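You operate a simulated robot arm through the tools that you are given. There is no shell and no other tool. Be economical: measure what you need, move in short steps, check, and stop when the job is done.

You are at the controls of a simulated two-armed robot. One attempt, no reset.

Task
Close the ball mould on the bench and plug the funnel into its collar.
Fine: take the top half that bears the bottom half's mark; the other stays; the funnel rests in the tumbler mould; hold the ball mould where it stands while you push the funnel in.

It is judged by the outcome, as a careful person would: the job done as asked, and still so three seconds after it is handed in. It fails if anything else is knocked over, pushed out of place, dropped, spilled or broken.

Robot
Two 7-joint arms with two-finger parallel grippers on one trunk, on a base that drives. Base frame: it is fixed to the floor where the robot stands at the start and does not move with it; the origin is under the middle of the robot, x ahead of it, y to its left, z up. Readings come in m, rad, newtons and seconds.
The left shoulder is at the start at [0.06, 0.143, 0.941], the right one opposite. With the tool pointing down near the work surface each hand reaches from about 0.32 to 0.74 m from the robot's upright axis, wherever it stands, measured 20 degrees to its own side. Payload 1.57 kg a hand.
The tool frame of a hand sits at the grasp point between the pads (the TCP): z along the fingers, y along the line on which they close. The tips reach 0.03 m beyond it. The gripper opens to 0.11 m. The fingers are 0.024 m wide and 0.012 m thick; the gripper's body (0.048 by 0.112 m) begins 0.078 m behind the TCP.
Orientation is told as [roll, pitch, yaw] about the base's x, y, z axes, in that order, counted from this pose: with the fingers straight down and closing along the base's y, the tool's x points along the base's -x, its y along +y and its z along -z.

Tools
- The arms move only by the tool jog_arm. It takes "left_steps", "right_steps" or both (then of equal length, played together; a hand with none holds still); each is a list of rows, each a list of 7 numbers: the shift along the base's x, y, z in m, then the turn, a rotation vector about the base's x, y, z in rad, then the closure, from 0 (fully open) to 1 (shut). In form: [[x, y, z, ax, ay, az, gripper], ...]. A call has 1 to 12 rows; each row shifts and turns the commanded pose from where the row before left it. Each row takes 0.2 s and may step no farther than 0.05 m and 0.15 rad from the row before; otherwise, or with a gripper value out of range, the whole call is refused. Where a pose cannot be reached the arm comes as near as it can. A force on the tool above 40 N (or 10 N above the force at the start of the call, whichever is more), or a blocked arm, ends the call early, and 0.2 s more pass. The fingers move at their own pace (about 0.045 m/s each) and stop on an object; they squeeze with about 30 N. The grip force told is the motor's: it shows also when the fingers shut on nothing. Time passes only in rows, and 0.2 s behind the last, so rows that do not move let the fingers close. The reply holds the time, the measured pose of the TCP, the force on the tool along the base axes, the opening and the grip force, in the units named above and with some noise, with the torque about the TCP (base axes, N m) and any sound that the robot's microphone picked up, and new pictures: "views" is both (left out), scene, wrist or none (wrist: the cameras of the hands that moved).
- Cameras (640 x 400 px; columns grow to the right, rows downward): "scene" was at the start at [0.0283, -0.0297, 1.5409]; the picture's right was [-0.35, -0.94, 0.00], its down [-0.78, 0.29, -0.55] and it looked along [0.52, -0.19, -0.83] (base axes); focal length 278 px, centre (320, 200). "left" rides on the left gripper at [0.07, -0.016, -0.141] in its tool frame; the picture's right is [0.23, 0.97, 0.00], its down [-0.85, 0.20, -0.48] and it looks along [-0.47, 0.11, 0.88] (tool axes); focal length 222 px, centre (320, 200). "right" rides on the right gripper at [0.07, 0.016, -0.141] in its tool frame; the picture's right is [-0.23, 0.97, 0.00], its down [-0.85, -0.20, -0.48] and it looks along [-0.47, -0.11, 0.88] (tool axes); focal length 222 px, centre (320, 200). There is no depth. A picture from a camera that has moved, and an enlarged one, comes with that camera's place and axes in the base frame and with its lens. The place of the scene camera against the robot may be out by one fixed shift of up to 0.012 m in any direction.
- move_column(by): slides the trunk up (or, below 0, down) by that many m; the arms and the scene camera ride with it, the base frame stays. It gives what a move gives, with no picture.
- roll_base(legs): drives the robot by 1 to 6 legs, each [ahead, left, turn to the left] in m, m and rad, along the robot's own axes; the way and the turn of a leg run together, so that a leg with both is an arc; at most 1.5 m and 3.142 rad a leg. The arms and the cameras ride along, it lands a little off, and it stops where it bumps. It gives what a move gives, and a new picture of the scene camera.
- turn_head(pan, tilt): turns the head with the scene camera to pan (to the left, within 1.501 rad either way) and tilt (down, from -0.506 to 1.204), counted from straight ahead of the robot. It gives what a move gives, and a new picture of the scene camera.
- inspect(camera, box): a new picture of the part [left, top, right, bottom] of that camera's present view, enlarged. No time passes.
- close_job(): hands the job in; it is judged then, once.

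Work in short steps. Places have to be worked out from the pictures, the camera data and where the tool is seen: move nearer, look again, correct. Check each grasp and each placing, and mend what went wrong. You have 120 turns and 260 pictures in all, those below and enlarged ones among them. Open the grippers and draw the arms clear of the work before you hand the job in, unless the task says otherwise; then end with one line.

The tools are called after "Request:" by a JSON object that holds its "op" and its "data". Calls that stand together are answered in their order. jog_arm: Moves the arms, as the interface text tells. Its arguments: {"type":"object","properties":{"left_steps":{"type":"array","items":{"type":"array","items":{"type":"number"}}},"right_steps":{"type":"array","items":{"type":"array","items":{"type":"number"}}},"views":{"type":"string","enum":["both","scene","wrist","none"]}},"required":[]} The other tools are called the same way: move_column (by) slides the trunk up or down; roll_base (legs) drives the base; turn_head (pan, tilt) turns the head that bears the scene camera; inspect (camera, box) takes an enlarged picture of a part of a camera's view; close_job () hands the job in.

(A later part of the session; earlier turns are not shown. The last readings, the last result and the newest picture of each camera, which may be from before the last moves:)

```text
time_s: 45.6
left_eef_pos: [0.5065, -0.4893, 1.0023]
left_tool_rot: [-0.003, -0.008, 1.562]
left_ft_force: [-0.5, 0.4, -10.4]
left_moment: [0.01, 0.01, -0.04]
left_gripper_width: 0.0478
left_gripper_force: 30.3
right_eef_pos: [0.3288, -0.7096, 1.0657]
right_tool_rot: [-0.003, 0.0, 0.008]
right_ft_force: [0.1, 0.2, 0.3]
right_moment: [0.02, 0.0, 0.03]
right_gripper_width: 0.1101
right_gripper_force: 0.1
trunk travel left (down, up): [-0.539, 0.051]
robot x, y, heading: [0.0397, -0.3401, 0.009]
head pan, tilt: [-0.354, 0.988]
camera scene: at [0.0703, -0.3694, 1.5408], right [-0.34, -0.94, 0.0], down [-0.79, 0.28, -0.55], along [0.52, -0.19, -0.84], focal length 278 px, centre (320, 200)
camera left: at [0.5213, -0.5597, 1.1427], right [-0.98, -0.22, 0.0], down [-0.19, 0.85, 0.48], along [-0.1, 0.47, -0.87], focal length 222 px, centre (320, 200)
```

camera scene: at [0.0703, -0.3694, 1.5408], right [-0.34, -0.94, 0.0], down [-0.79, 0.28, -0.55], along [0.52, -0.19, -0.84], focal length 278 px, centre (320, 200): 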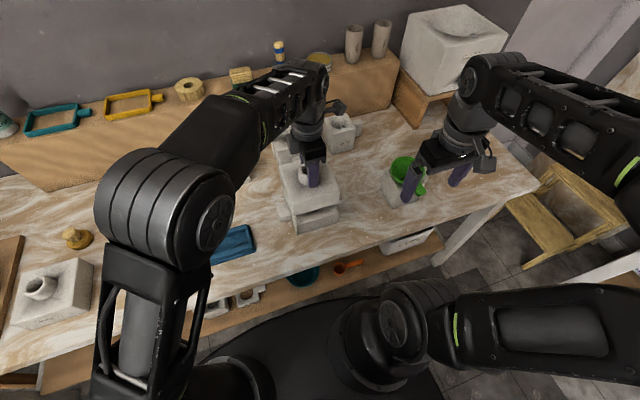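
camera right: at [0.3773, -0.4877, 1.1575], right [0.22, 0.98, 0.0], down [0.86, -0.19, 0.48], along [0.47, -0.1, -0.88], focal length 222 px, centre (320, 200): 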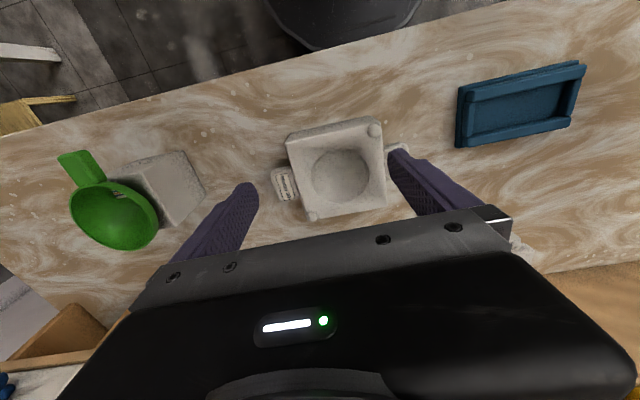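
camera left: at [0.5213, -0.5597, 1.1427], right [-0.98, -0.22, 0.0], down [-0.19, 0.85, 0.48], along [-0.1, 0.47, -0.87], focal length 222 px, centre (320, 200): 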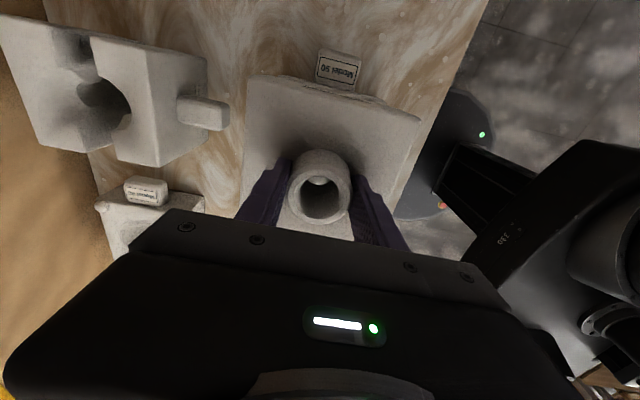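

Turned and still level, centred over the bottom. I correct the small tilt and lower in steps.

Request:
{"op": "jog_arm", "data": {"left_steps": [[0, 0, -0.015, 0.003, 0.007, -0.004, 1], [0, 0, -0.015, 0, 0, 0, 1], [0, 0, 0, 0, 0, 0, 1]], "views": "scene"}}

Request:
{"op": "inspect", "data": {"camera": "scene", "box": [270, 150, 350, 240]}}

Request:
{"op": "inspect", "data": {"camera": "left", "box": [220, 30, 440, 240]}}

```text
time_s: 46.4
left_eef_pos: [0.507, -0.4892, 0.9731]
left_tool_rot: [0.005, -0.01, 1.556]
left_ft_force: [-0.1, 0.2, -10.6]
left_moment: [-0.04, 0.0, 0.02]
left_gripper_width: 0.0476
left_gripper_force: 30.2
right_eef_pos: [0.3295, -0.7095, 1.0646]
right_tool_rot: [0.001, -0.002, 0.009]
right_ft_force: [0.8, -0.7, -0.8]
right_moment: [-0.02, -0.01, -0.02]
right_gripper_width: 0.11
right_gripper_force: 0.0
trunk travel left (down, up): [-0.539, 0.051]
robot x, y, heading: [0.0426, -0.342, 0.013]
head pan, tilt: [-0.354, 0.988]
camera scene: at [0.0702, -0.3693, 1.5408], right [-0.34, -0.94, 0.0], down [-0.79, 0.28, -0.55], along [0.52, -0.19, -0.84], focal length 278 px, centre (320, 200)
```

scene: 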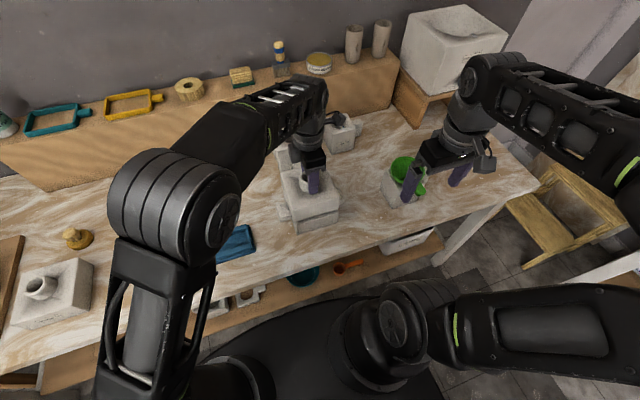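

```text
4.44 times, centred on (310, 195) of scene
camera zoom: at [0.0702, -0.3693, 1.5408], right [-0.34, -0.94, 0.0], down [-0.79, 0.28, -0.55], along [0.52, -0.19, -0.84], focal length 1235 px, centre (364, 222)
```

zoom: 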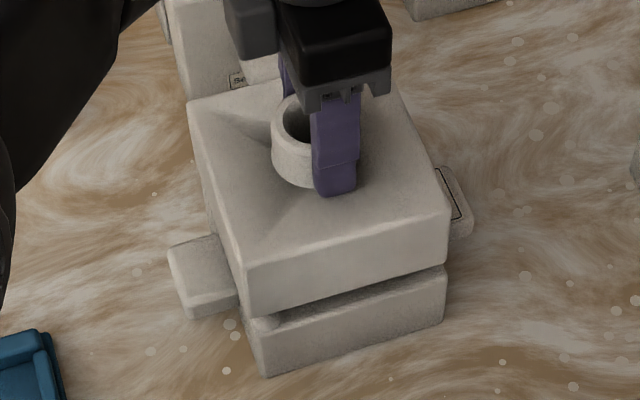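

```text
1.90 times, centred on (330, 135) of left
camera zoom: at [0.5212, -0.5602, 1.113], right [-0.98, -0.21, 0.0], down [-0.18, 0.85, 0.49], along [-0.1, 0.48, -0.87], focal length 423 px, centre (301, 324)
```

zoom: 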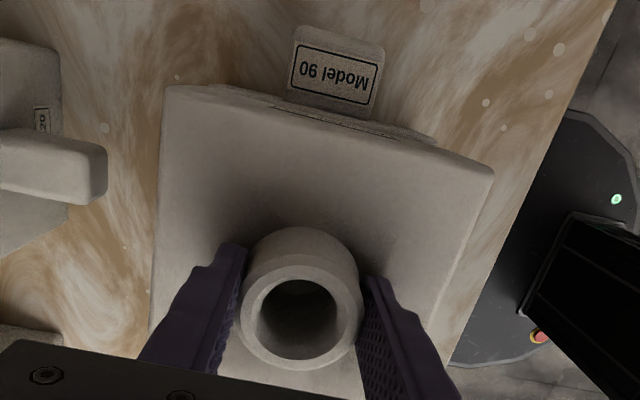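

Small residual tilt: I null it and lower further in small steps.

Request:
{"op": "jog_arm", "data": {"left_steps": [[0, 0, -0.007, -0.01, -0.005, 0, 1], [0, 0, -0.007, 0, 0, 0, 1], [0, 0, 0, 0, 0, 0, 1]], "views": "none"}}

Request:
{"op": "jog_arm", "data": {"left_steps": [[0, 0, -0.002, 0, 0, 0, 1], [0, 0, -0.002, 0, 0, 0, 1], [0, 0, 0, 0, 0, 0, 1]], "views": "none"}}

Request:
{"op": "jog_arm", "data": {"left_steps": [[0, 0, -0.002, 0, 0, 0, 1], [0, 0, -0.001, 0, 0, 0, 1], [0, 0, 0, 0, 0, 0, 1]], "views": "none"}}

Request:
{"op": "inspect", "data": {"camera": "scene", "box": [280, 180, 346, 242]}}

```text
time_s: 47.2
left_eef_pos: [0.5059, -0.4912, 0.9616]
left_tool_rot: [-0.007, 0.002, 1.553]
left_ft_force: [0.3, 2.7, 14.9]
left_moment: [1.09, 0.94, -0.15]
left_gripper_width: 0.0478
left_gripper_force: 30.0
right_eef_pos: [0.328, -0.7091, 1.0661]
right_tool_rot: [0.001, 0.0, 0.011]
right_ft_force: [0.3, -0.3, 0.2]
right_moment: [0.01, 0.0, 0.0]
right_gripper_width: 0.1101
right_gripper_force: 0.1
trunk travel left (down, up): [-0.539, 0.051]
robot x, y, heading: [0.0449, -0.3395, 0.008]
head pan, tilt: [-0.354, 0.988]
```

```text
time_s: 47.7
left_eef_pos: [0.5055, -0.4918, 0.9615]
left_tool_rot: [-0.008, 0.008, 1.554]
left_ft_force: [-4.2, 3.0, 16.8]
left_moment: [1.1, 1.37, 0.02]
left_gripper_width: 0.0478
left_gripper_force: 30.2
right_eef_pos: [0.3297, -0.7082, 1.0645]
right_tool_rot: [0.001, -0.004, 0.008]
right_ft_force: [-0.4, -0.4, -0.2]
right_moment: [0.02, 0.0, 0.0]
right_gripper_width: 0.11
right_gripper_force: 0.0
trunk travel left (down, up): [-0.539, 0.051]
robot x, y, heading: [0.0425, -0.3386, 0.012]
head pan, tilt: [-0.354, 0.988]
stopped in row 2 (left hand): the force on the tool passed its limit (the readings are from after the stop); the commanded pose is now the measured one
```

```text
time_s: 48.3
left_eef_pos: [0.5066, -0.4919, 0.9619]
left_tool_rot: [-0.011, 0.009, 1.553]
left_ft_force: [-4.2, 1.9, 18.0]
left_moment: [1.15, 1.47, 0.09]
left_gripper_width: 0.0478
left_gripper_force: 30.4
right_eef_pos: [0.3289, -0.7082, 1.0653]
right_tool_rot: [0.001, -0.003, 0.01]
right_ft_force: [0.0, -0.2, 0.4]
right_moment: [0.03, -0.03, 0.0]
right_gripper_width: 0.1099
right_gripper_force: 0.1
trunk travel left (down, up): [-0.539, 0.051]
robot x, y, heading: [0.0397, -0.3392, 0.01]
head pan, tilt: [-0.354, 0.988]
stopped in row 3 (left hand): the force on the tool passed its limit (the readings are from after the stop); the commanded pose is now the measured one
```

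```text
6.45 times, centred on (313, 211) of scene
camera zoom: at [0.068, -0.3681, 1.5407], right [-0.34, -0.94, 0.0], down [-0.79, 0.28, -0.55], along [0.52, -0.19, -0.83], focal length 1793 px, centre (365, 129)
```

zoom: 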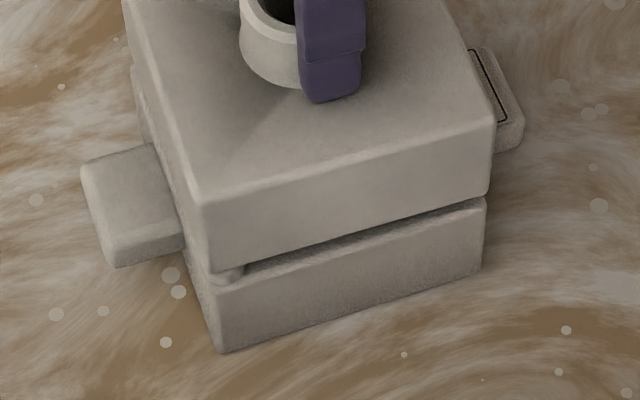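

This orientation meets the pegs 8 mm higher than before, so the first orientation was right: the pegs had almost entirely entered, only slightly off. I lift and turn back.

Request:
{"op": "jog_arm", "data": {"left_steps": [[0, 0.002, 0.02, 0, 0, 0, 1], [0, 0, 0.02, -0.01, 0.01, 0, 1], [0, 0, 0, 0, 0, 0, 1]], "views": "none"}}

Request:
{"op": "jog_arm", "data": {"left_steps": [[0, 0, 0, 0, 0, -0.1428, 1], [0, 0, 0, 0, 0, -0.1428, 1], [0, 0, 0, 0, 0, -0.1428, 1], [0, 0, 0, 0, 0, -0.1428, 1], [0, 0, 0, 0, 0, -0.1428, 1], [0, 0, 0, 0, 0, -0.1428, 1], [0, 0, 0, 0, 0, -0.1428, 1], [0, 0, 0, 0, 0, -0.1428, 1], [0, 0, 0, 0, 0, -0.1428, 1], [0, 0, 0, 0, 0, -0.1428, 1], [0, 0, 0, 0, 0, -0.1428, 1], [0, 0, 0, 0, 0, 0, 1]], "views": "wrist"}}

Request:
{"op": "inspect", "data": {"camera": "left", "box": [220, 60, 440, 240]}}

Request:
{"op": "inspect", "data": {"camera": "scene", "box": [265, 140, 355, 240]}}

```text
time_s: 49.1
left_eef_pos: [0.5092, -0.4898, 1.0007]
left_tool_rot: [0.0, 0.017, 1.554]
left_ft_force: [-0.6, -0.1, -9.3]
left_moment: [0.01, 0.0, 0.04]
left_gripper_width: 0.0477
left_gripper_force: 29.9
right_eef_pos: [0.3295, -0.7087, 1.0643]
right_tool_rot: [0.0, -0.002, 0.009]
right_ft_force: [0.2, -1.0, -0.5]
right_moment: [-0.02, 0.02, 0.0]
right_gripper_width: 0.1101
right_gripper_force: 0.0
trunk travel left (down, up): [-0.539, 0.051]
robot x, y, heading: [0.0386, -0.3359, 0.005]
head pan, tilt: [-0.354, 0.988]
```

```text
time_s: 51.7
left_eef_pos: [0.5085, -0.4898, 0.9985]
left_tool_rot: [0.0, 0.018, -0.019]
left_ft_force: [0.7, 0.2, -9.6]
left_moment: [-0.02, 0.03, 0.01]
left_gripper_width: 0.0478
left_gripper_force: 29.8
right_eef_pos: [0.331, -0.7095, 1.0647]
right_tool_rot: [0.0, -0.002, 0.011]
right_ft_force: [-0.3, 0.1, -0.9]
right_moment: [0.01, 0.01, -0.03]
right_gripper_width: 0.1101
right_gripper_force: 0.1
trunk travel left (down, up): [-0.539, 0.051]
robot x, y, heading: [0.0417, -0.3371, 0.019]
head pan, tilt: [-0.354, 0.988]
camera left: at [0.4403, -0.5042, 1.1417], right [-0.21, 0.98, 0.0], down [0.87, 0.18, 0.46], along [0.45, 0.1, -0.89], focal length 222 px, centre (320, 200)
```

left: 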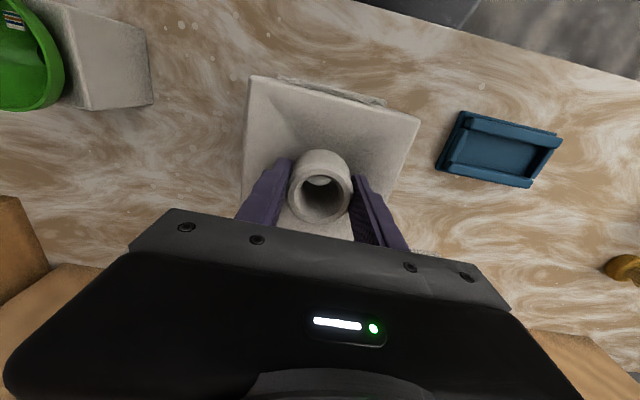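

```text
2.22 times, centred on (330, 150) of left
camera zoom: at [0.4403, -0.5042, 1.1417], right [-0.21, 0.98, 0.0], down [0.87, 0.18, 0.46], along [0.45, 0.1, -0.89], focal length 494 px, centre (298, 311)
```

zoom: 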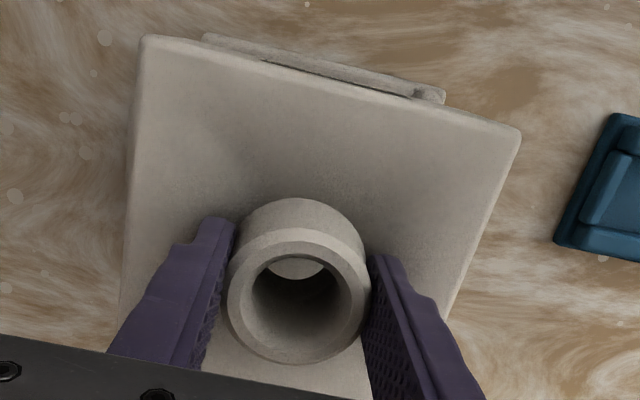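

```text
4.00 times, centred on (310, 190) of scene
camera zoom: at [0.0702, -0.3693, 1.5408], right [-0.34, -0.94, 0.0], down [-0.79, 0.28, -0.55], along [0.52, -0.19, -0.84], focal length 1112 px, centre (360, 240)
```

zoom: 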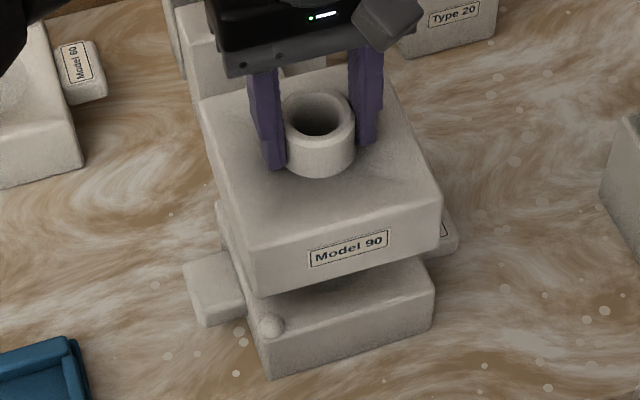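

Comparing the edges of the top and bottom in this view, the top should go about 5 mm toward me and 2 mm left, and turn slightly. I correct this and lower to just above contact.

Request:
{"op": "jog_arm", "data": {"left_steps": [[-0.005, 0.002, -0.01, 0, -0.018, 0.011, 1], [0, 0, -0.01, 0, 0, 0, 1], [0, 0, -0.01, 0, 0, 0, 1], [0, 0, 0, 0, 0, 0, 1]], "views": "none"}}

Request:
{"op": "inspect", "data": {"camera": "left", "box": [220, 60, 440, 240]}}

Request:
{"op": "inspect", "data": {"camera": "scene", "box": [265, 140, 355, 240]}}

```text
time_s: 52.7
left_eef_pos: [0.5052, -0.4881, 0.97]
left_tool_rot: [0.0, -0.001, -0.006]
left_ft_force: [-0.1, -0.4, -10.3]
left_moment: [-0.01, 0.02, -0.02]
left_gripper_width: 0.0475
left_gripper_force: 29.4
right_eef_pos: [0.3304, -0.7088, 1.0655]
right_tool_rot: [-0.001, -0.002, 0.009]
right_ft_force: [-0.3, -0.2, 0.8]
right_moment: [-0.02, -0.01, -0.02]
right_gripper_width: 0.1099
right_gripper_force: 0.2
trunk travel left (down, up): [-0.539, 0.051]
robot x, y, heading: [0.0405, -0.3407, 0.011]
head pan, tilt: [-0.354, 0.988]
```

```text
2.22 times, centred on (330, 150) of left
camera zoom: at [0.4346, -0.503, 1.1112], right [-0.22, 0.98, 0.0], down [0.86, 0.19, 0.48], along [0.47, 0.11, -0.88], focal length 494 px, centre (298, 311)
```

zoom: 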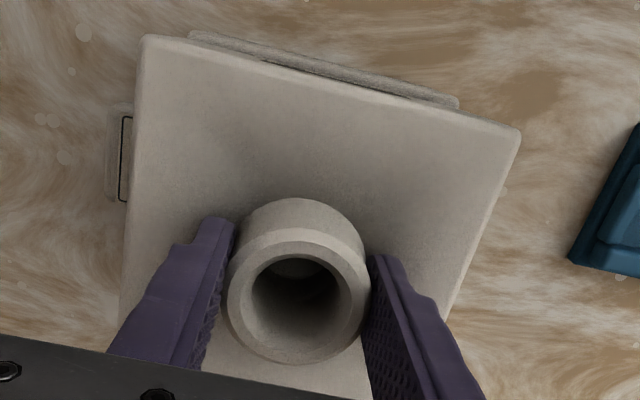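

```text
4.00 times, centred on (310, 190) of scene
camera zoom: at [0.0702, -0.3692, 1.5408], right [-0.34, -0.94, 0.0], down [-0.79, 0.28, -0.55], along [0.52, -0.19, -0.84], focal length 1112 px, centre (360, 240)
```

zoom: 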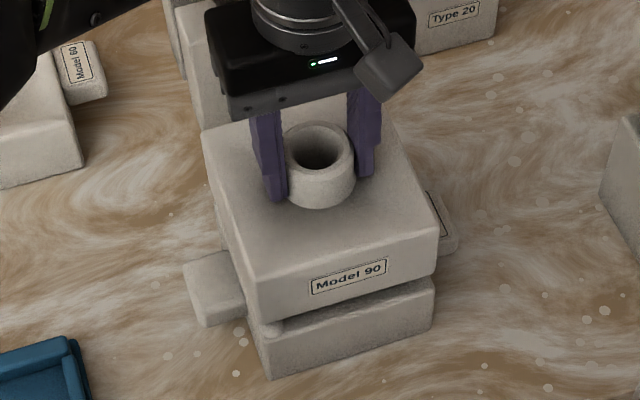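

Now only about 1.5 mm toward me remains. I correct it and lower carefully.

Request:
{"op": "jog_arm", "data": {"left_steps": [[-0.0015, 0, -0.008, 0, 0, -0.003, 1], [0, 0, -0.006, 0, 0, 0, 1], [0, 0, 0, 0, 0, 0, 1]], "views": "none"}}

Request:
{"op": "jog_arm", "data": {"left_steps": [[0, 0, -0.002, 0, 0, 0, 1], [0, 0, -0.002, 0, 0, 0, 1], [0, 0, 0, 0, 0, 0, 1]], "views": "none"}}

Request:
{"op": "inspect", "data": {"camera": "scene", "box": [280, 180, 346, 242]}}

```text
time_s: 53.5
left_eef_pos: [0.5028, -0.4878, 0.9551]
left_tool_rot: [0.0, 0.0, -0.009]
left_ft_force: [0.1, 0.1, -10.9]
left_moment: [0.03, 0.04, -0.02]
left_gripper_width: 0.0478
left_gripper_force: 30.4
right_eef_pos: [0.33, -0.7085, 1.0653]
right_tool_rot: [0.0, -0.002, 0.01]
right_ft_force: [0.1, 0.0, 0.9]
right_moment: [0.0, 0.02, 0.03]
right_gripper_width: 0.1097
right_gripper_force: 0.1
trunk travel left (down, up): [-0.539, 0.051]
robot x, y, heading: [0.0403, -0.3423, 0.01]
head pan, tilt: [-0.354, 0.988]
```

```text
time_s: 54.3
left_eef_pos: [0.5034, -0.4892, 0.9541]
left_tool_rot: [-0.002, -0.003, -0.008]
left_ft_force: [8.5, 0.6, 13.4]
left_moment: [0.88, 0.7, -0.31]
left_gripper_width: 0.0477
left_gripper_force: 30.3
right_eef_pos: [0.3291, -0.7085, 1.0666]
right_tool_rot: [0.0, -0.002, 0.01]
right_ft_force: [0.6, 0.3, 0.1]
right_moment: [-0.02, 0.0, 0.04]
right_gripper_width: 0.1096
right_gripper_force: 0.0
trunk travel left (down, up): [-0.539, 0.051]
robot x, y, heading: [0.0433, -0.3396, 0.009]
head pan, tilt: [-0.354, 0.988]
```

```text
6.45 times, centred on (313, 211) of scene
camera zoom: at [0.0697, -0.3686, 1.5411], right [-0.34, -0.94, 0.0], down [-0.79, 0.28, -0.55], along [0.52, -0.19, -0.83], focal length 1793 px, centre (365, 129)
```

zoom: 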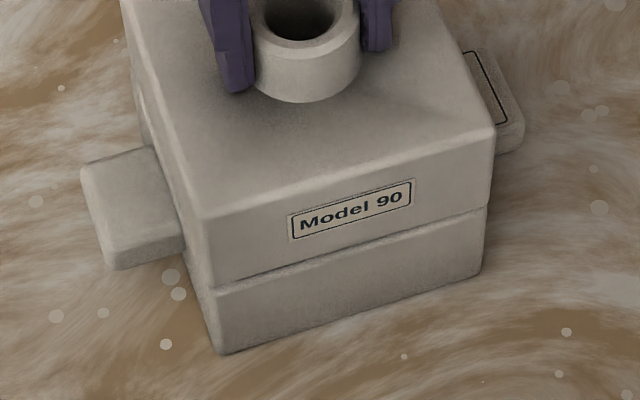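

Nearly closed; a lateral force of 8.5 N says a hair farther ahead. I give it 1 mm, ease down and then release so the pegs centre it.

Request:
{"op": "jog_arm", "data": {"left_steps": [[0.001, 0, 0, 0, 0, 0, 1], [0.0005, 0, -0.001, 0, 0, 0, 1], [0, 0, 0, 0, 0, 0, 1]], "views": "none"}}

Request:
{"op": "inspect", "data": {"camera": "scene", "box": [280, 180, 346, 242]}}

```text
time_s: 55.1
left_eef_pos: [0.5043, -0.4874, 0.9538]
left_tool_rot: [-0.003, -0.005, -0.007]
left_ft_force: [10.3, 3.5, 36.1]
left_moment: [1.65, 0.84, 0.13]
left_gripper_width: 0.0479
left_gripper_force: 30.0
right_eef_pos: [0.3278, -0.7066, 1.0665]
right_tool_rot: [-0.002, -0.002, 0.011]
right_ft_force: [-0.4, -0.3, -1.6]
right_moment: [0.01, -0.01, 0.0]
right_gripper_width: 0.1098
right_gripper_force: 0.1
trunk travel left (down, up): [-0.539, 0.051]
robot x, y, heading: [0.0377, -0.3371, 0.012]
head pan, tilt: [-0.354, 0.988]
```

```text
6.45 times, centred on (313, 211) of scene
camera zoom: at [0.0681, -0.3679, 1.5413], right [-0.34, -0.94, 0.0], down [-0.79, 0.28, -0.55], along [0.52, -0.19, -0.83], focal length 1793 px, centre (365, 129)
```

zoom: 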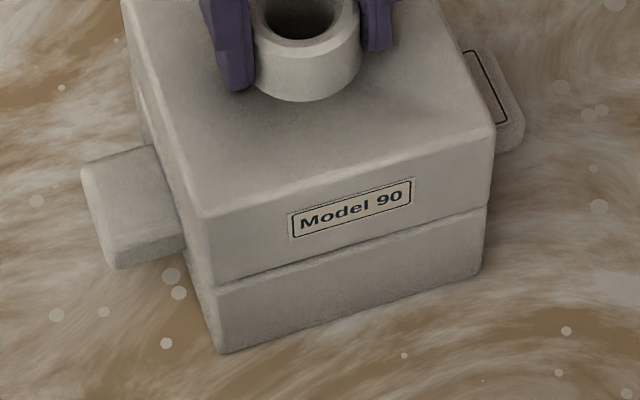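

The seam looks almost closed. I relieve the press and open the fingers to let it settle, then look.

Request:
{"op": "jog_arm", "data": {"left_steps": [[0, 0, 0.001, 0, 0, 0, 1], [0, 0, 0, 0, 0, 0, 0.4], [0, 0, 0, 0, 0, 0, 0.3], [0, 0, 0.01, 0, 0, 0, 0.2], [0, 0, 0.02, 0, 0, 0, 0], [0, 0, 0.03, 0, 0, 0, 0]], "views": "both"}}

Request:
{"op": "inspect", "data": {"camera": "scene", "box": [275, 170, 347, 242]}}

Request:
{"op": "inspect", "data": {"camera": "left", "box": [220, 60, 440, 240]}}

```text
time_s: 56.5
left_eef_pos: [0.4994, -0.4873, 1.0115]
left_tool_rot: [0.0, 0.004, -0.01]
left_ft_force: [-0.1, -0.5, 0.8]
left_moment: [0.01, 0.02, -0.05]
left_gripper_width: 0.1099
left_gripper_force: 0.1
right_eef_pos: [0.3284, -0.7092, 1.0651]
right_tool_rot: [0.0, -0.002, 0.009]
right_ft_force: [-1.5, -0.8, -0.4]
right_moment: [-0.04, -0.02, 0.01]
right_gripper_width: 0.11
right_gripper_force: 0.0
trunk travel left (down, up): [-0.539, 0.051]
robot x, y, heading: [0.0414, -0.3392, 0.011]
head pan, tilt: [-0.354, 0.988]
camera scene: at [0.069, -0.3689, 1.5408], right [-0.34, -0.94, 0.0], down [-0.79, 0.28, -0.55], along [0.52, -0.19, -0.83], focal length 278 px, centre (320, 200)
camera left: at [0.4292, -0.502, 1.1525], right [-0.22, 0.98, 0.0], down [0.86, 0.19, 0.48], along [0.47, 0.11, -0.88], focal length 222 px, centre (320, 200)
```

scene: 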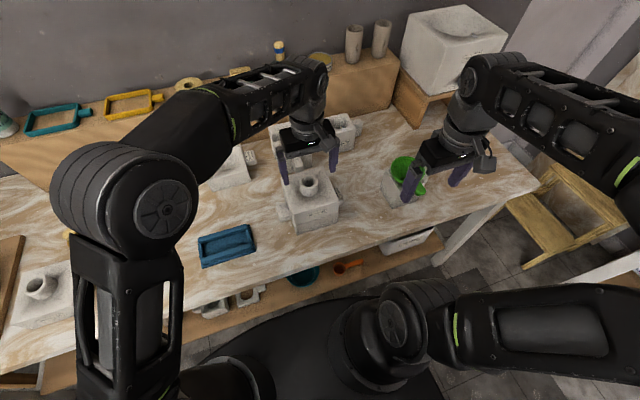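
left: 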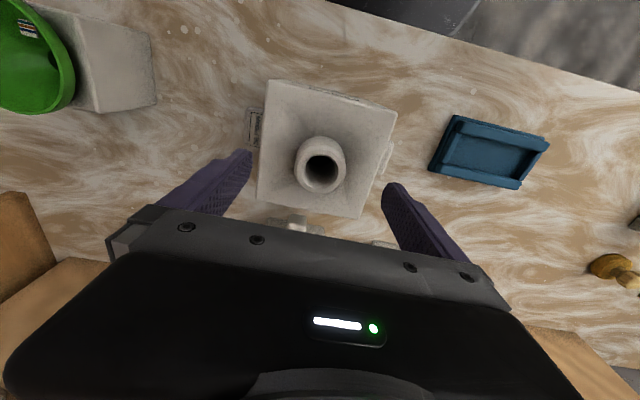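

```text
5.56 times, centred on (311, 206) of scene
camera zoom: at [0.069, -0.3689, 1.5408], right [-0.34, -0.94, 0.0], down [-0.79, 0.28, -0.55], along [0.52, -0.19, -0.83], focal length 1544 px, centre (370, 167)
```

zoom: 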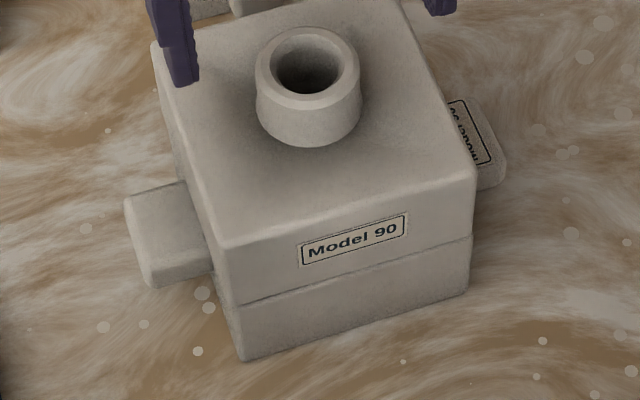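

```text
2.22 times, centred on (330, 150) of left
camera zoom: at [0.4292, -0.502, 1.1525], right [-0.22, 0.98, 0.0], down [0.86, 0.19, 0.48], along [0.47, 0.11, -0.88], focal length 494 px, centre (298, 311)
```

zoom: 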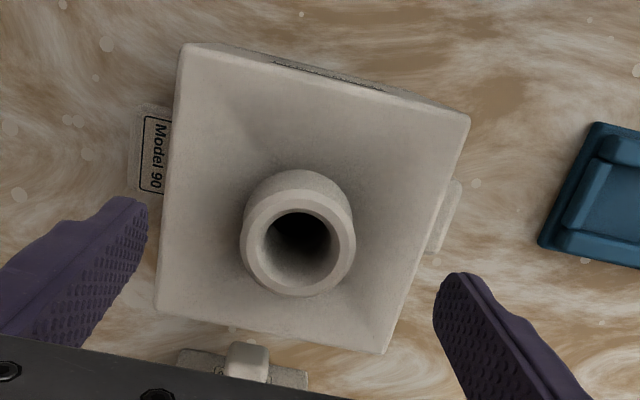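

The seam is fully closed. Next the funnel: I look at it with the right wrist camera.

Request:
{"op": "jog_arm", "data": {"right_steps": [[0, -0.02, -0.02, 0, 0, 0, 0], [0.02, -0.03, -0.01, 0, 0, 0, 0], [0, 0, 0, 0, 0, 0, 0]], "left_steps": [[0, 0.02, 0.03, 0, 0, 0, 0], [0, 0.04, 0.02, 0, 0, 0, 0], [0, 0.04, 0.0, 0, 0, 0, 0]], "views": "both"}}

Request:
{"op": "inspect", "data": {"camera": "right", "box": [200, 60, 440, 230]}}

Request:
{"op": "inspect", "data": {"camera": "scene", "box": [350, 130, 450, 220]}}

```text
time_s: 57.3
left_eef_pos: [0.4998, -0.3896, 1.0629]
left_tool_rot: [0.0, 0.001, -0.01]
left_ft_force: [0.2, 0.8, 0.6]
left_moment: [-0.01, -0.02, 0.03]
left_gripper_width: 0.1099
left_gripper_force: 0.1
right_eef_pos: [0.3487, -0.7577, 1.036]
right_tool_rot: [0.0, -0.001, 0.01]
right_ft_force: [0.9, 0.2, 0.0]
right_moment: [-0.01, -0.01, 0.0]
right_gripper_width: 0.11
right_gripper_force: 0.1
trunk travel left (down, up): [-0.539, 0.051]
robot x, y, heading: [0.0394, -0.3367, 0.013]
head pan, tilt: [-0.354, 0.988]
camera scene: at [0.0685, -0.3677, 1.5409], right [-0.34, -0.94, 0.0], down [-0.79, 0.28, -0.55], along [0.52, -0.19, -0.83], focal length 278 px, centre (320, 200)
camera right: at [0.278, -0.7413, 1.1779], right [0.22, 0.98, 0.0], down [0.86, -0.19, 0.48], along [0.47, -0.11, -0.88], focal length 222 px, centre (320, 200)
camera left: at [0.4296, -0.4046, 1.204], right [-0.22, 0.98, 0.0], down [0.86, 0.19, 0.48], along [0.47, 0.1, -0.88], focal length 222 px, centre (320, 200)
```

scene: 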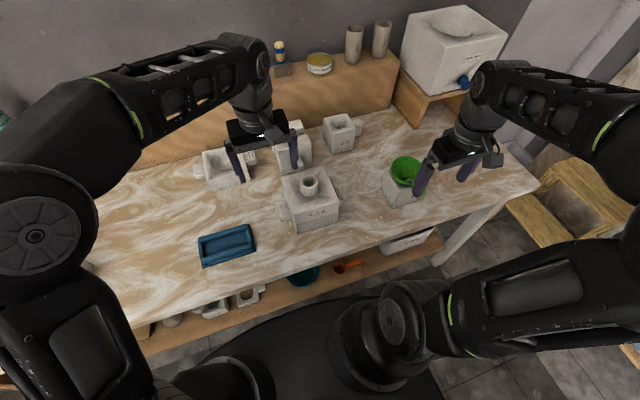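
right: 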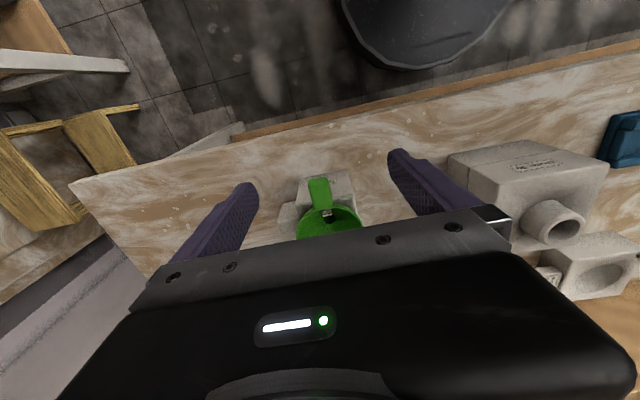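
left: 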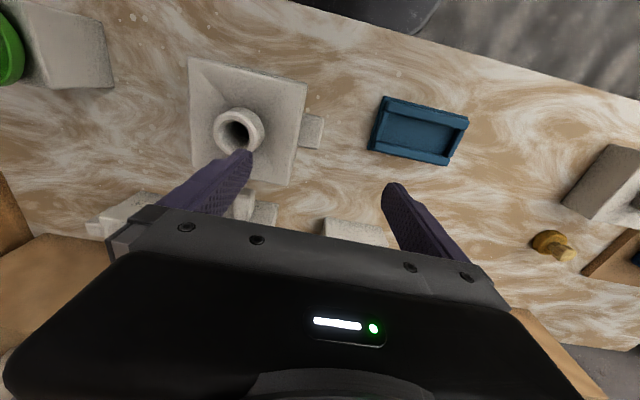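

```text
2.35 times, centred on (320, 145) of right
camera zoom: at [0.278, -0.7413, 1.1779], right [0.22, 0.98, 0.0], down [0.86, -0.19, 0.48], along [0.47, -0.11, -0.88], focal length 523 px, centre (320, 329)
```

zoom: 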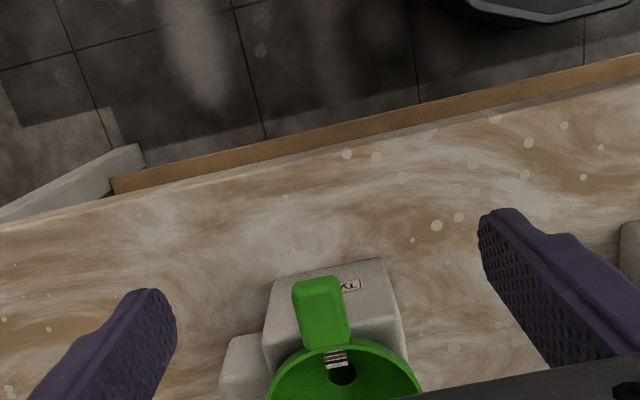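

```text
4.44 times, centred on (400, 175) of scene
camera zoom: at [0.0685, -0.3677, 1.5409], right [-0.34, -0.94, 0.0], down [-0.79, 0.28, -0.55], along [0.52, -0.19, -0.83], focal length 1235 px, centre (-36, 311)
```

zoom: 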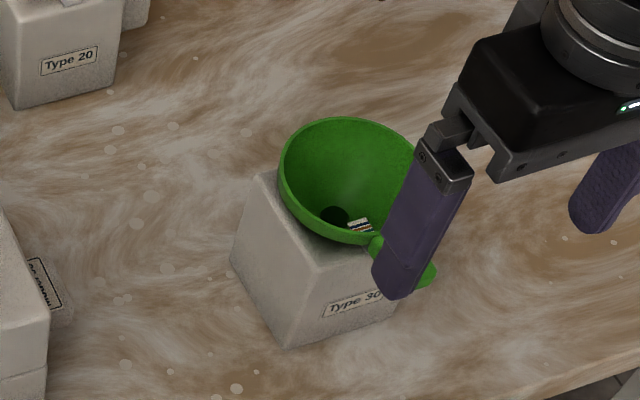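

The handle lies along -x from about x=0.38 to 0.417 at y≈-0.766, z≈0.93, out ahead of the tumbler mould. I move the right hand above it, then view.

Request:
{"op": "jog_arm", "data": {"right_steps": [[0.02, -0.004, 0, 0, 0, -0.01, 0], [0.022, -0.004, 0, 0, 0, 0, 0], [0, 0, -0.04, 0, 0, 0, 0], [0, 0, -0.03, 0, 0, 0, 0], [0, 0, 0, 0, 0, 0, 0]], "views": "both"}}

Request:
{"op": "inspect", "data": {"camera": "scene", "box": [360, 130, 460, 220]}}

```text
time_s: 58.5
left_eef_pos: [0.5011, -0.3904, 1.0633]
left_tool_rot: [-0.001, -0.001, -0.009]
left_ft_force: [-0.1, 0.3, -1.0]
left_moment: [-0.01, 0.02, -0.01]
left_gripper_width: 0.1101
left_gripper_force: 0.0
right_eef_pos: [0.3896, -0.7679, 0.9646]
right_tool_rot: [-0.001, -0.002, 0.0]
right_ft_force: [-0.1, -0.6, 0.0]
right_moment: [0.05, 0.02, 0.0]
right_gripper_width: 0.1102
right_gripper_force: 0.1
trunk travel left (down, up): [-0.539, 0.051]
robot x, y, heading: [0.0434, -0.3375, 0.009]
head pan, tilt: [-0.354, 0.988]
camera scene: at [0.0692, -0.3689, 1.5409], right [-0.34, -0.94, 0.0], down [-0.79, 0.28, -0.55], along [0.52, -0.19, -0.83], focal length 278 px, centre (320, 200)
camera right: at [0.3196, -0.7501, 1.1074], right [0.23, 0.97, 0.0], down [0.85, -0.2, 0.48], along [0.47, -0.11, -0.88], focal length 222 px, centre (320, 200)
```

scene: 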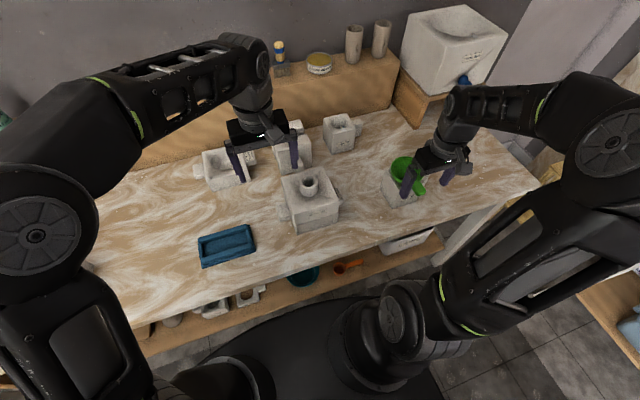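
right: 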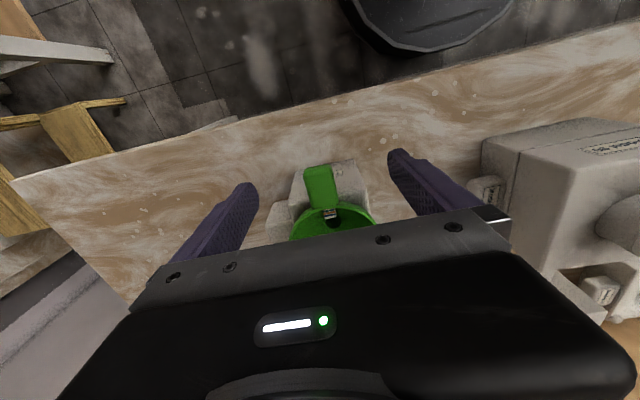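

```text
4.44 times, centred on (410, 175) of scene
camera zoom: at [0.0692, -0.3689, 1.5409], right [-0.34, -0.94, 0.0], down [-0.79, 0.28, -0.55], along [0.52, -0.19, -0.83], focal length 1235 px, centre (-80, 311)
```

zoom: 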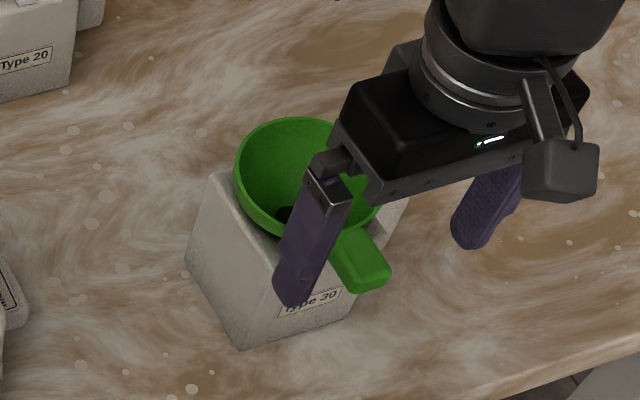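

The handle's centre is ≈(0.400, -0.767). I go down to it and close.

Request:
{"op": "jog_arm", "data": {"right_steps": [[0.008, 0.001, -0.02, 0, 0, 0, 0], [0, 0, -0.02, 0, 0, 0, 0], [0, 0, 0, 0, 0, 0, 0.4], [0, 0, 0, 0, 0, 0, 0.7], [0, 0, 0, 0, 0, 0, 1], [0, 0, 0, 0, 0, 0, 1], [0, 0, 0, 0, 0, 0, 1]], "views": "both"}}

Request:
{"op": "inspect", "data": {"camera": "scene", "box": [360, 130, 460, 220]}}

```text
time_s: 60.1
left_eef_pos: [0.5014, -0.391, 1.0635]
left_tool_rot: [0.001, -0.001, -0.009]
left_ft_force: [0.0, 0.7, -0.3]
left_moment: [-0.01, 0.03, 0.02]
left_gripper_width: 0.1097
left_gripper_force: 0.1
right_eef_pos: [0.4012, -0.7664, 0.9237]
right_tool_rot: [0.0, -0.003, 0.001]
right_ft_force: [0.0, -1.2, 0.4]
right_moment: [0.02, -0.03, -0.08]
right_gripper_width: 0.0268
right_gripper_force: 11.9
trunk travel left (down, up): [-0.539, 0.051]
robot x, y, heading: [0.0404, -0.3373, 0.012]
head pan, tilt: [-0.354, 0.988]
camera scene: at [0.0695, -0.3692, 1.5409], right [-0.34, -0.94, 0.0], down [-0.79, 0.28, -0.55], along [0.52, -0.19, -0.83], focal length 278 px, centre (320, 200)
camera right: at [0.3301, -0.7484, 1.0661], right [0.23, 0.97, 0.0], down [0.85, -0.2, 0.48], along [0.47, -0.11, -0.88], focal length 222 px, centre (320, 200)
```

scene: 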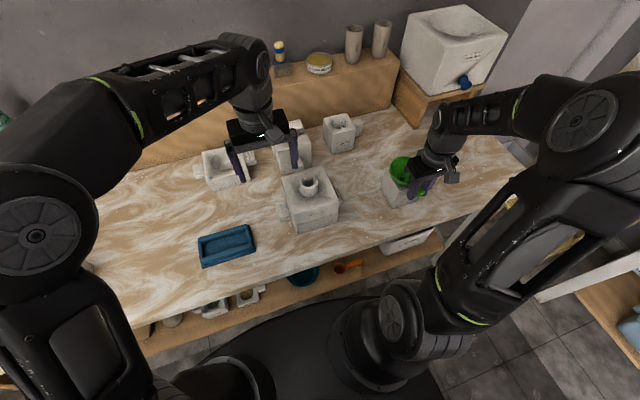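
right: 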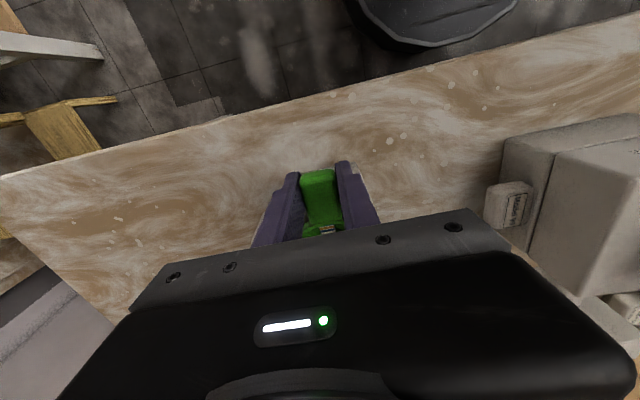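

```text
4.44 times, centred on (410, 175) of scene
camera zoom: at [0.0695, -0.3692, 1.5409], right [-0.34, -0.94, 0.0], down [-0.79, 0.28, -0.55], along [0.52, -0.19, -0.83], focal length 1235 px, centre (-80, 311)
```

zoom: 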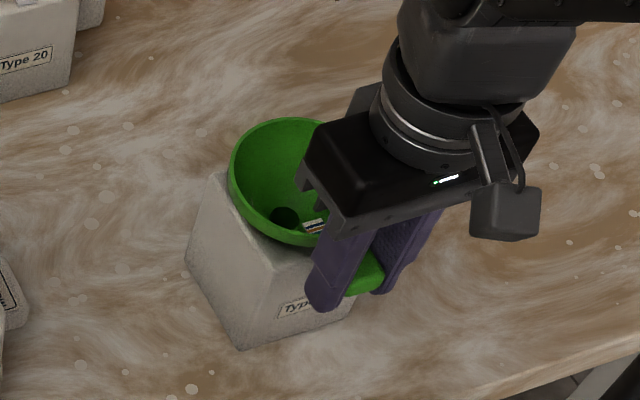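

Gripped at 27 mm. I let the grip build and lift straight up.

Request:
{"op": "jog_arm", "data": {"right_steps": [[0, 0, 0, 0, 0, 0, 1], [0, 0, 0.01, 0, 0, 0, 1], [0, 0, 0.02, 0, 0, 0, 1], [0, 0, 0.03, 0, 0, 0, 1], [0, 0, 0.03, 0, 0, 0, 1], [0, 0, 0.03, 0, 0, 0, 1], [0, 0, 0.03, 0, 0, 0, 1], [0, 0, 0, 0, 0, 0, 1]], "views": "both"}}

Request:
{"op": "inspect", "data": {"camera": "scene", "box": [360, 100, 460, 210]}}

Request:
{"op": "inspect", "data": {"camera": "left", "box": [0, 0, 160, 120]}}

```text
time_s: 61.9
left_eef_pos: [0.5009, -0.3908, 1.0639]
left_tool_rot: [0.001, 0.0, -0.01]
left_ft_force: [0.2, 0.1, -0.5]
left_moment: [0.01, -0.02, 0.03]
left_gripper_width: 0.1099
left_gripper_force: 0.0
right_eef_pos: [0.4019, -0.7686, 1.0745]
right_tool_rot: [-0.001, -0.002, -0.001]
right_ft_force: [-0.4, 0.5, -1.0]
right_moment: [-0.01, 0.03, -0.01]
right_gripper_width: 0.0266
right_gripper_force: 30.0
trunk travel left (down, up): [-0.539, 0.051]
robot x, y, heading: [0.041, -0.3406, 0.008]
head pan, tilt: [-0.354, 0.988]
camera scene: at [0.0696, -0.3691, 1.5409], right [-0.34, -0.94, 0.0], down [-0.79, 0.28, -0.55], along [0.52, -0.19, -0.83], focal length 278 px, centre (320, 200)
camera right: at [0.3306, -0.7512, 1.2173], right [0.23, 0.97, 0.0], down [0.85, -0.2, 0.48], along [0.47, -0.11, -0.88], focal length 222 px, centre (320, 200)
```

scene: 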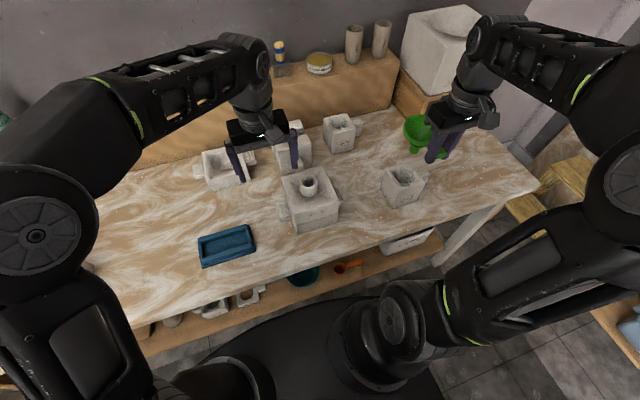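
right: 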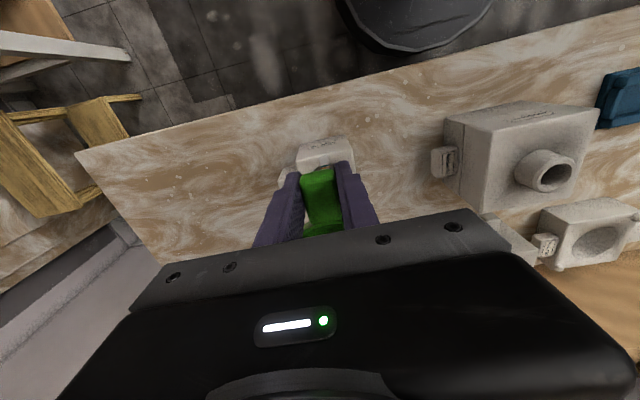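

```text
3.64 times, centred on (410, 155) of scene
camera zoom: at [0.0696, -0.3691, 1.5409], right [-0.34, -0.94, 0.0], down [-0.79, 0.28, -0.55], along [0.52, -0.19, -0.83], focal length 1011 px, centre (-7, 364)
```

zoom: 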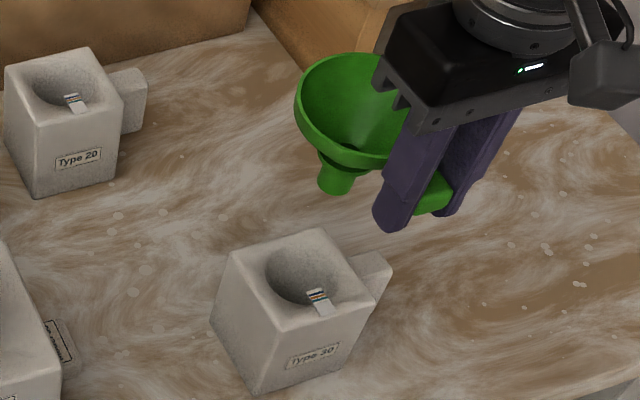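

```text
3.33 times, centred on (80, 60) of left
camera zoom: at [0.4307, -0.406, 1.2036], right [-0.22, 0.98, 0.0], down [0.86, 0.19, 0.48], along [0.47, 0.1, -0.88], focal length 740 px, centre (1120, 667)
```

zoom: 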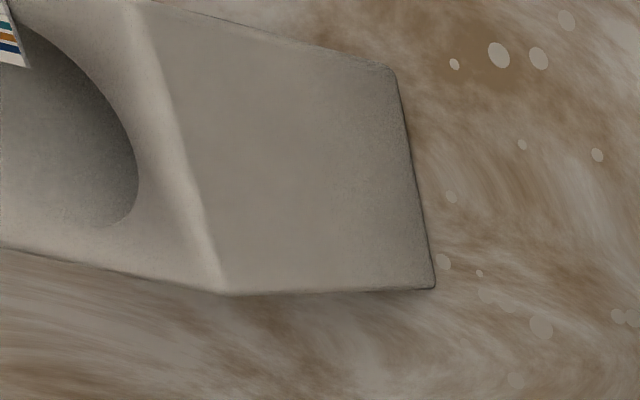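

The funnel came out cleanly with a short spout, and the tumbler mould stayed. Now the left hand turns a quarter turn (camera outward) and leans out to hold the mould's left lug.

Request:
{"op": "jog_arm", "data": {"left_steps": [[0, 0.005, 0, 0, 0, -0.142, 0], [0, 0.005, 0, 0, 0, -0.142, 0], [0, 0.005, 0, 0, 0, -0.142, 0], [0, 0.005, 0, 0, 0, -0.142, 0], [0, 0.005, 0, 0, 0, -0.142, 0], [0, 0.005, 0, 0, 0, -0.142, 0], [0, 0.005, 0, 0, 0, -0.142, 0], [0, 0, 0, 0, 0, -0.142, 0], [0, 0, 0, 0, 0, -0.142, 0], [0, 0, 0, 0, 0, -0.142, 0], [0, 0, 0, 0, 0, -0.142, 0], [0, 0, 0, 0, 0, 0, 0]], "views": "none"}}

Request:
{"op": "jog_arm", "data": {"left_steps": [[0, 0.02, -0.03, -0.14, 0, 0, 0], [0, 0.02, -0.03, -0.14, 0, 0, 0], [0, 0.01, -0.03, -0.14, 0, 0, 0], [0, 0, 0, 0, 0, 0, 0]], "views": "both"}}

```text
time_s: 64.5
left_eef_pos: [0.5015, -0.3535, 1.0616]
left_tool_rot: [-0.001, 0.0, -1.574]
left_ft_force: [-0.2, 0.0, 0.6]
left_moment: [0.01, -0.04, 0.01]
left_gripper_width: 0.1098
left_gripper_force: 0.1
right_eef_pos: [0.4006, -0.7671, 1.0746]
right_tool_rot: [0.0, -0.001, 0.0]
right_ft_force: [-0.5, 0.1, -0.8]
right_moment: [0.0, 0.05, 0.02]
right_gripper_width: 0.0262
right_gripper_force: 29.7
trunk travel left (down, up): [-0.539, 0.051]
robot x, y, heading: [0.0381, -0.3402, 0.012]
head pan, tilt: [-0.354, 0.988]
```

```text
time_s: 65.5
left_eef_pos: [0.5004, -0.3044, 0.9729]
left_tool_rot: [0.003, -0.421, -1.572]
left_ft_force: [-0.2, 0.0, -0.2]
left_moment: [0.0, 0.01, -0.01]
left_gripper_width: 0.11
left_gripper_force: 0.1
right_eef_pos: [0.4016, -0.7691, 1.0748]
right_tool_rot: [0.0, -0.001, 0.0]
right_ft_force: [-0.1, -0.3, -0.2]
right_moment: [0.0, 0.05, 0.01]
right_gripper_width: 0.0264
right_gripper_force: 30.3
trunk travel left (down, up): [-0.539, 0.051]
robot x, y, heading: [0.0413, -0.3365, 0.017]
head pan, tilt: [-0.354, 0.988]
camera scene: at [0.0692, -0.3697, 1.5409], right [-0.34, -0.94, 0.0], down [-0.79, 0.28, -0.55], along [0.52, -0.19, -0.83], focal length 278 px, centre (320, 200)
camera left: at [0.4835, -0.1818, 1.0722], right [0.97, 0.21, -0.09], down [0.2, -0.59, 0.79], along [0.11, -0.78, -0.61], focal length 222 px, centre (320, 200)
```

scene: 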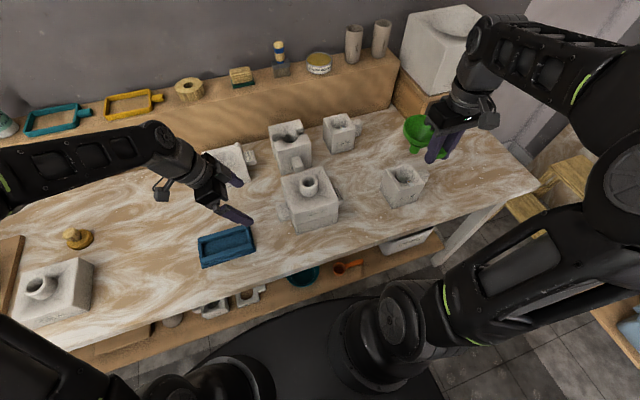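
left: 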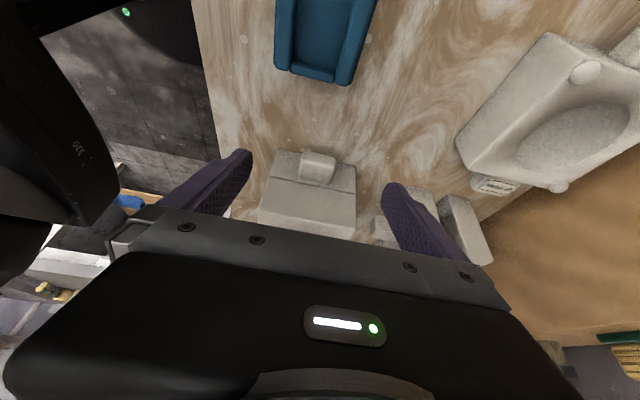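

Request:
{"op": "inspect", "data": {"camera": "left", "box": [240, 120, 380, 240]}}

```text
3.33 times, centred on (310, 180) of left
camera zoom: at [0.4835, -0.1818, 1.0722], right [0.97, 0.21, -0.09], down [0.2, -0.59, 0.79], along [0.11, -0.78, -0.61], focal length 740 px, centre (353, 267)
```

zoom: 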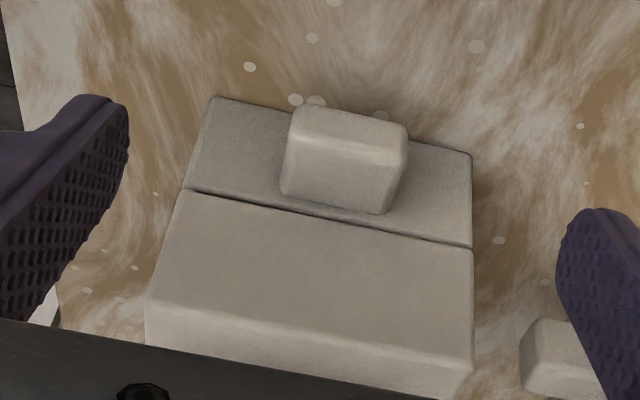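

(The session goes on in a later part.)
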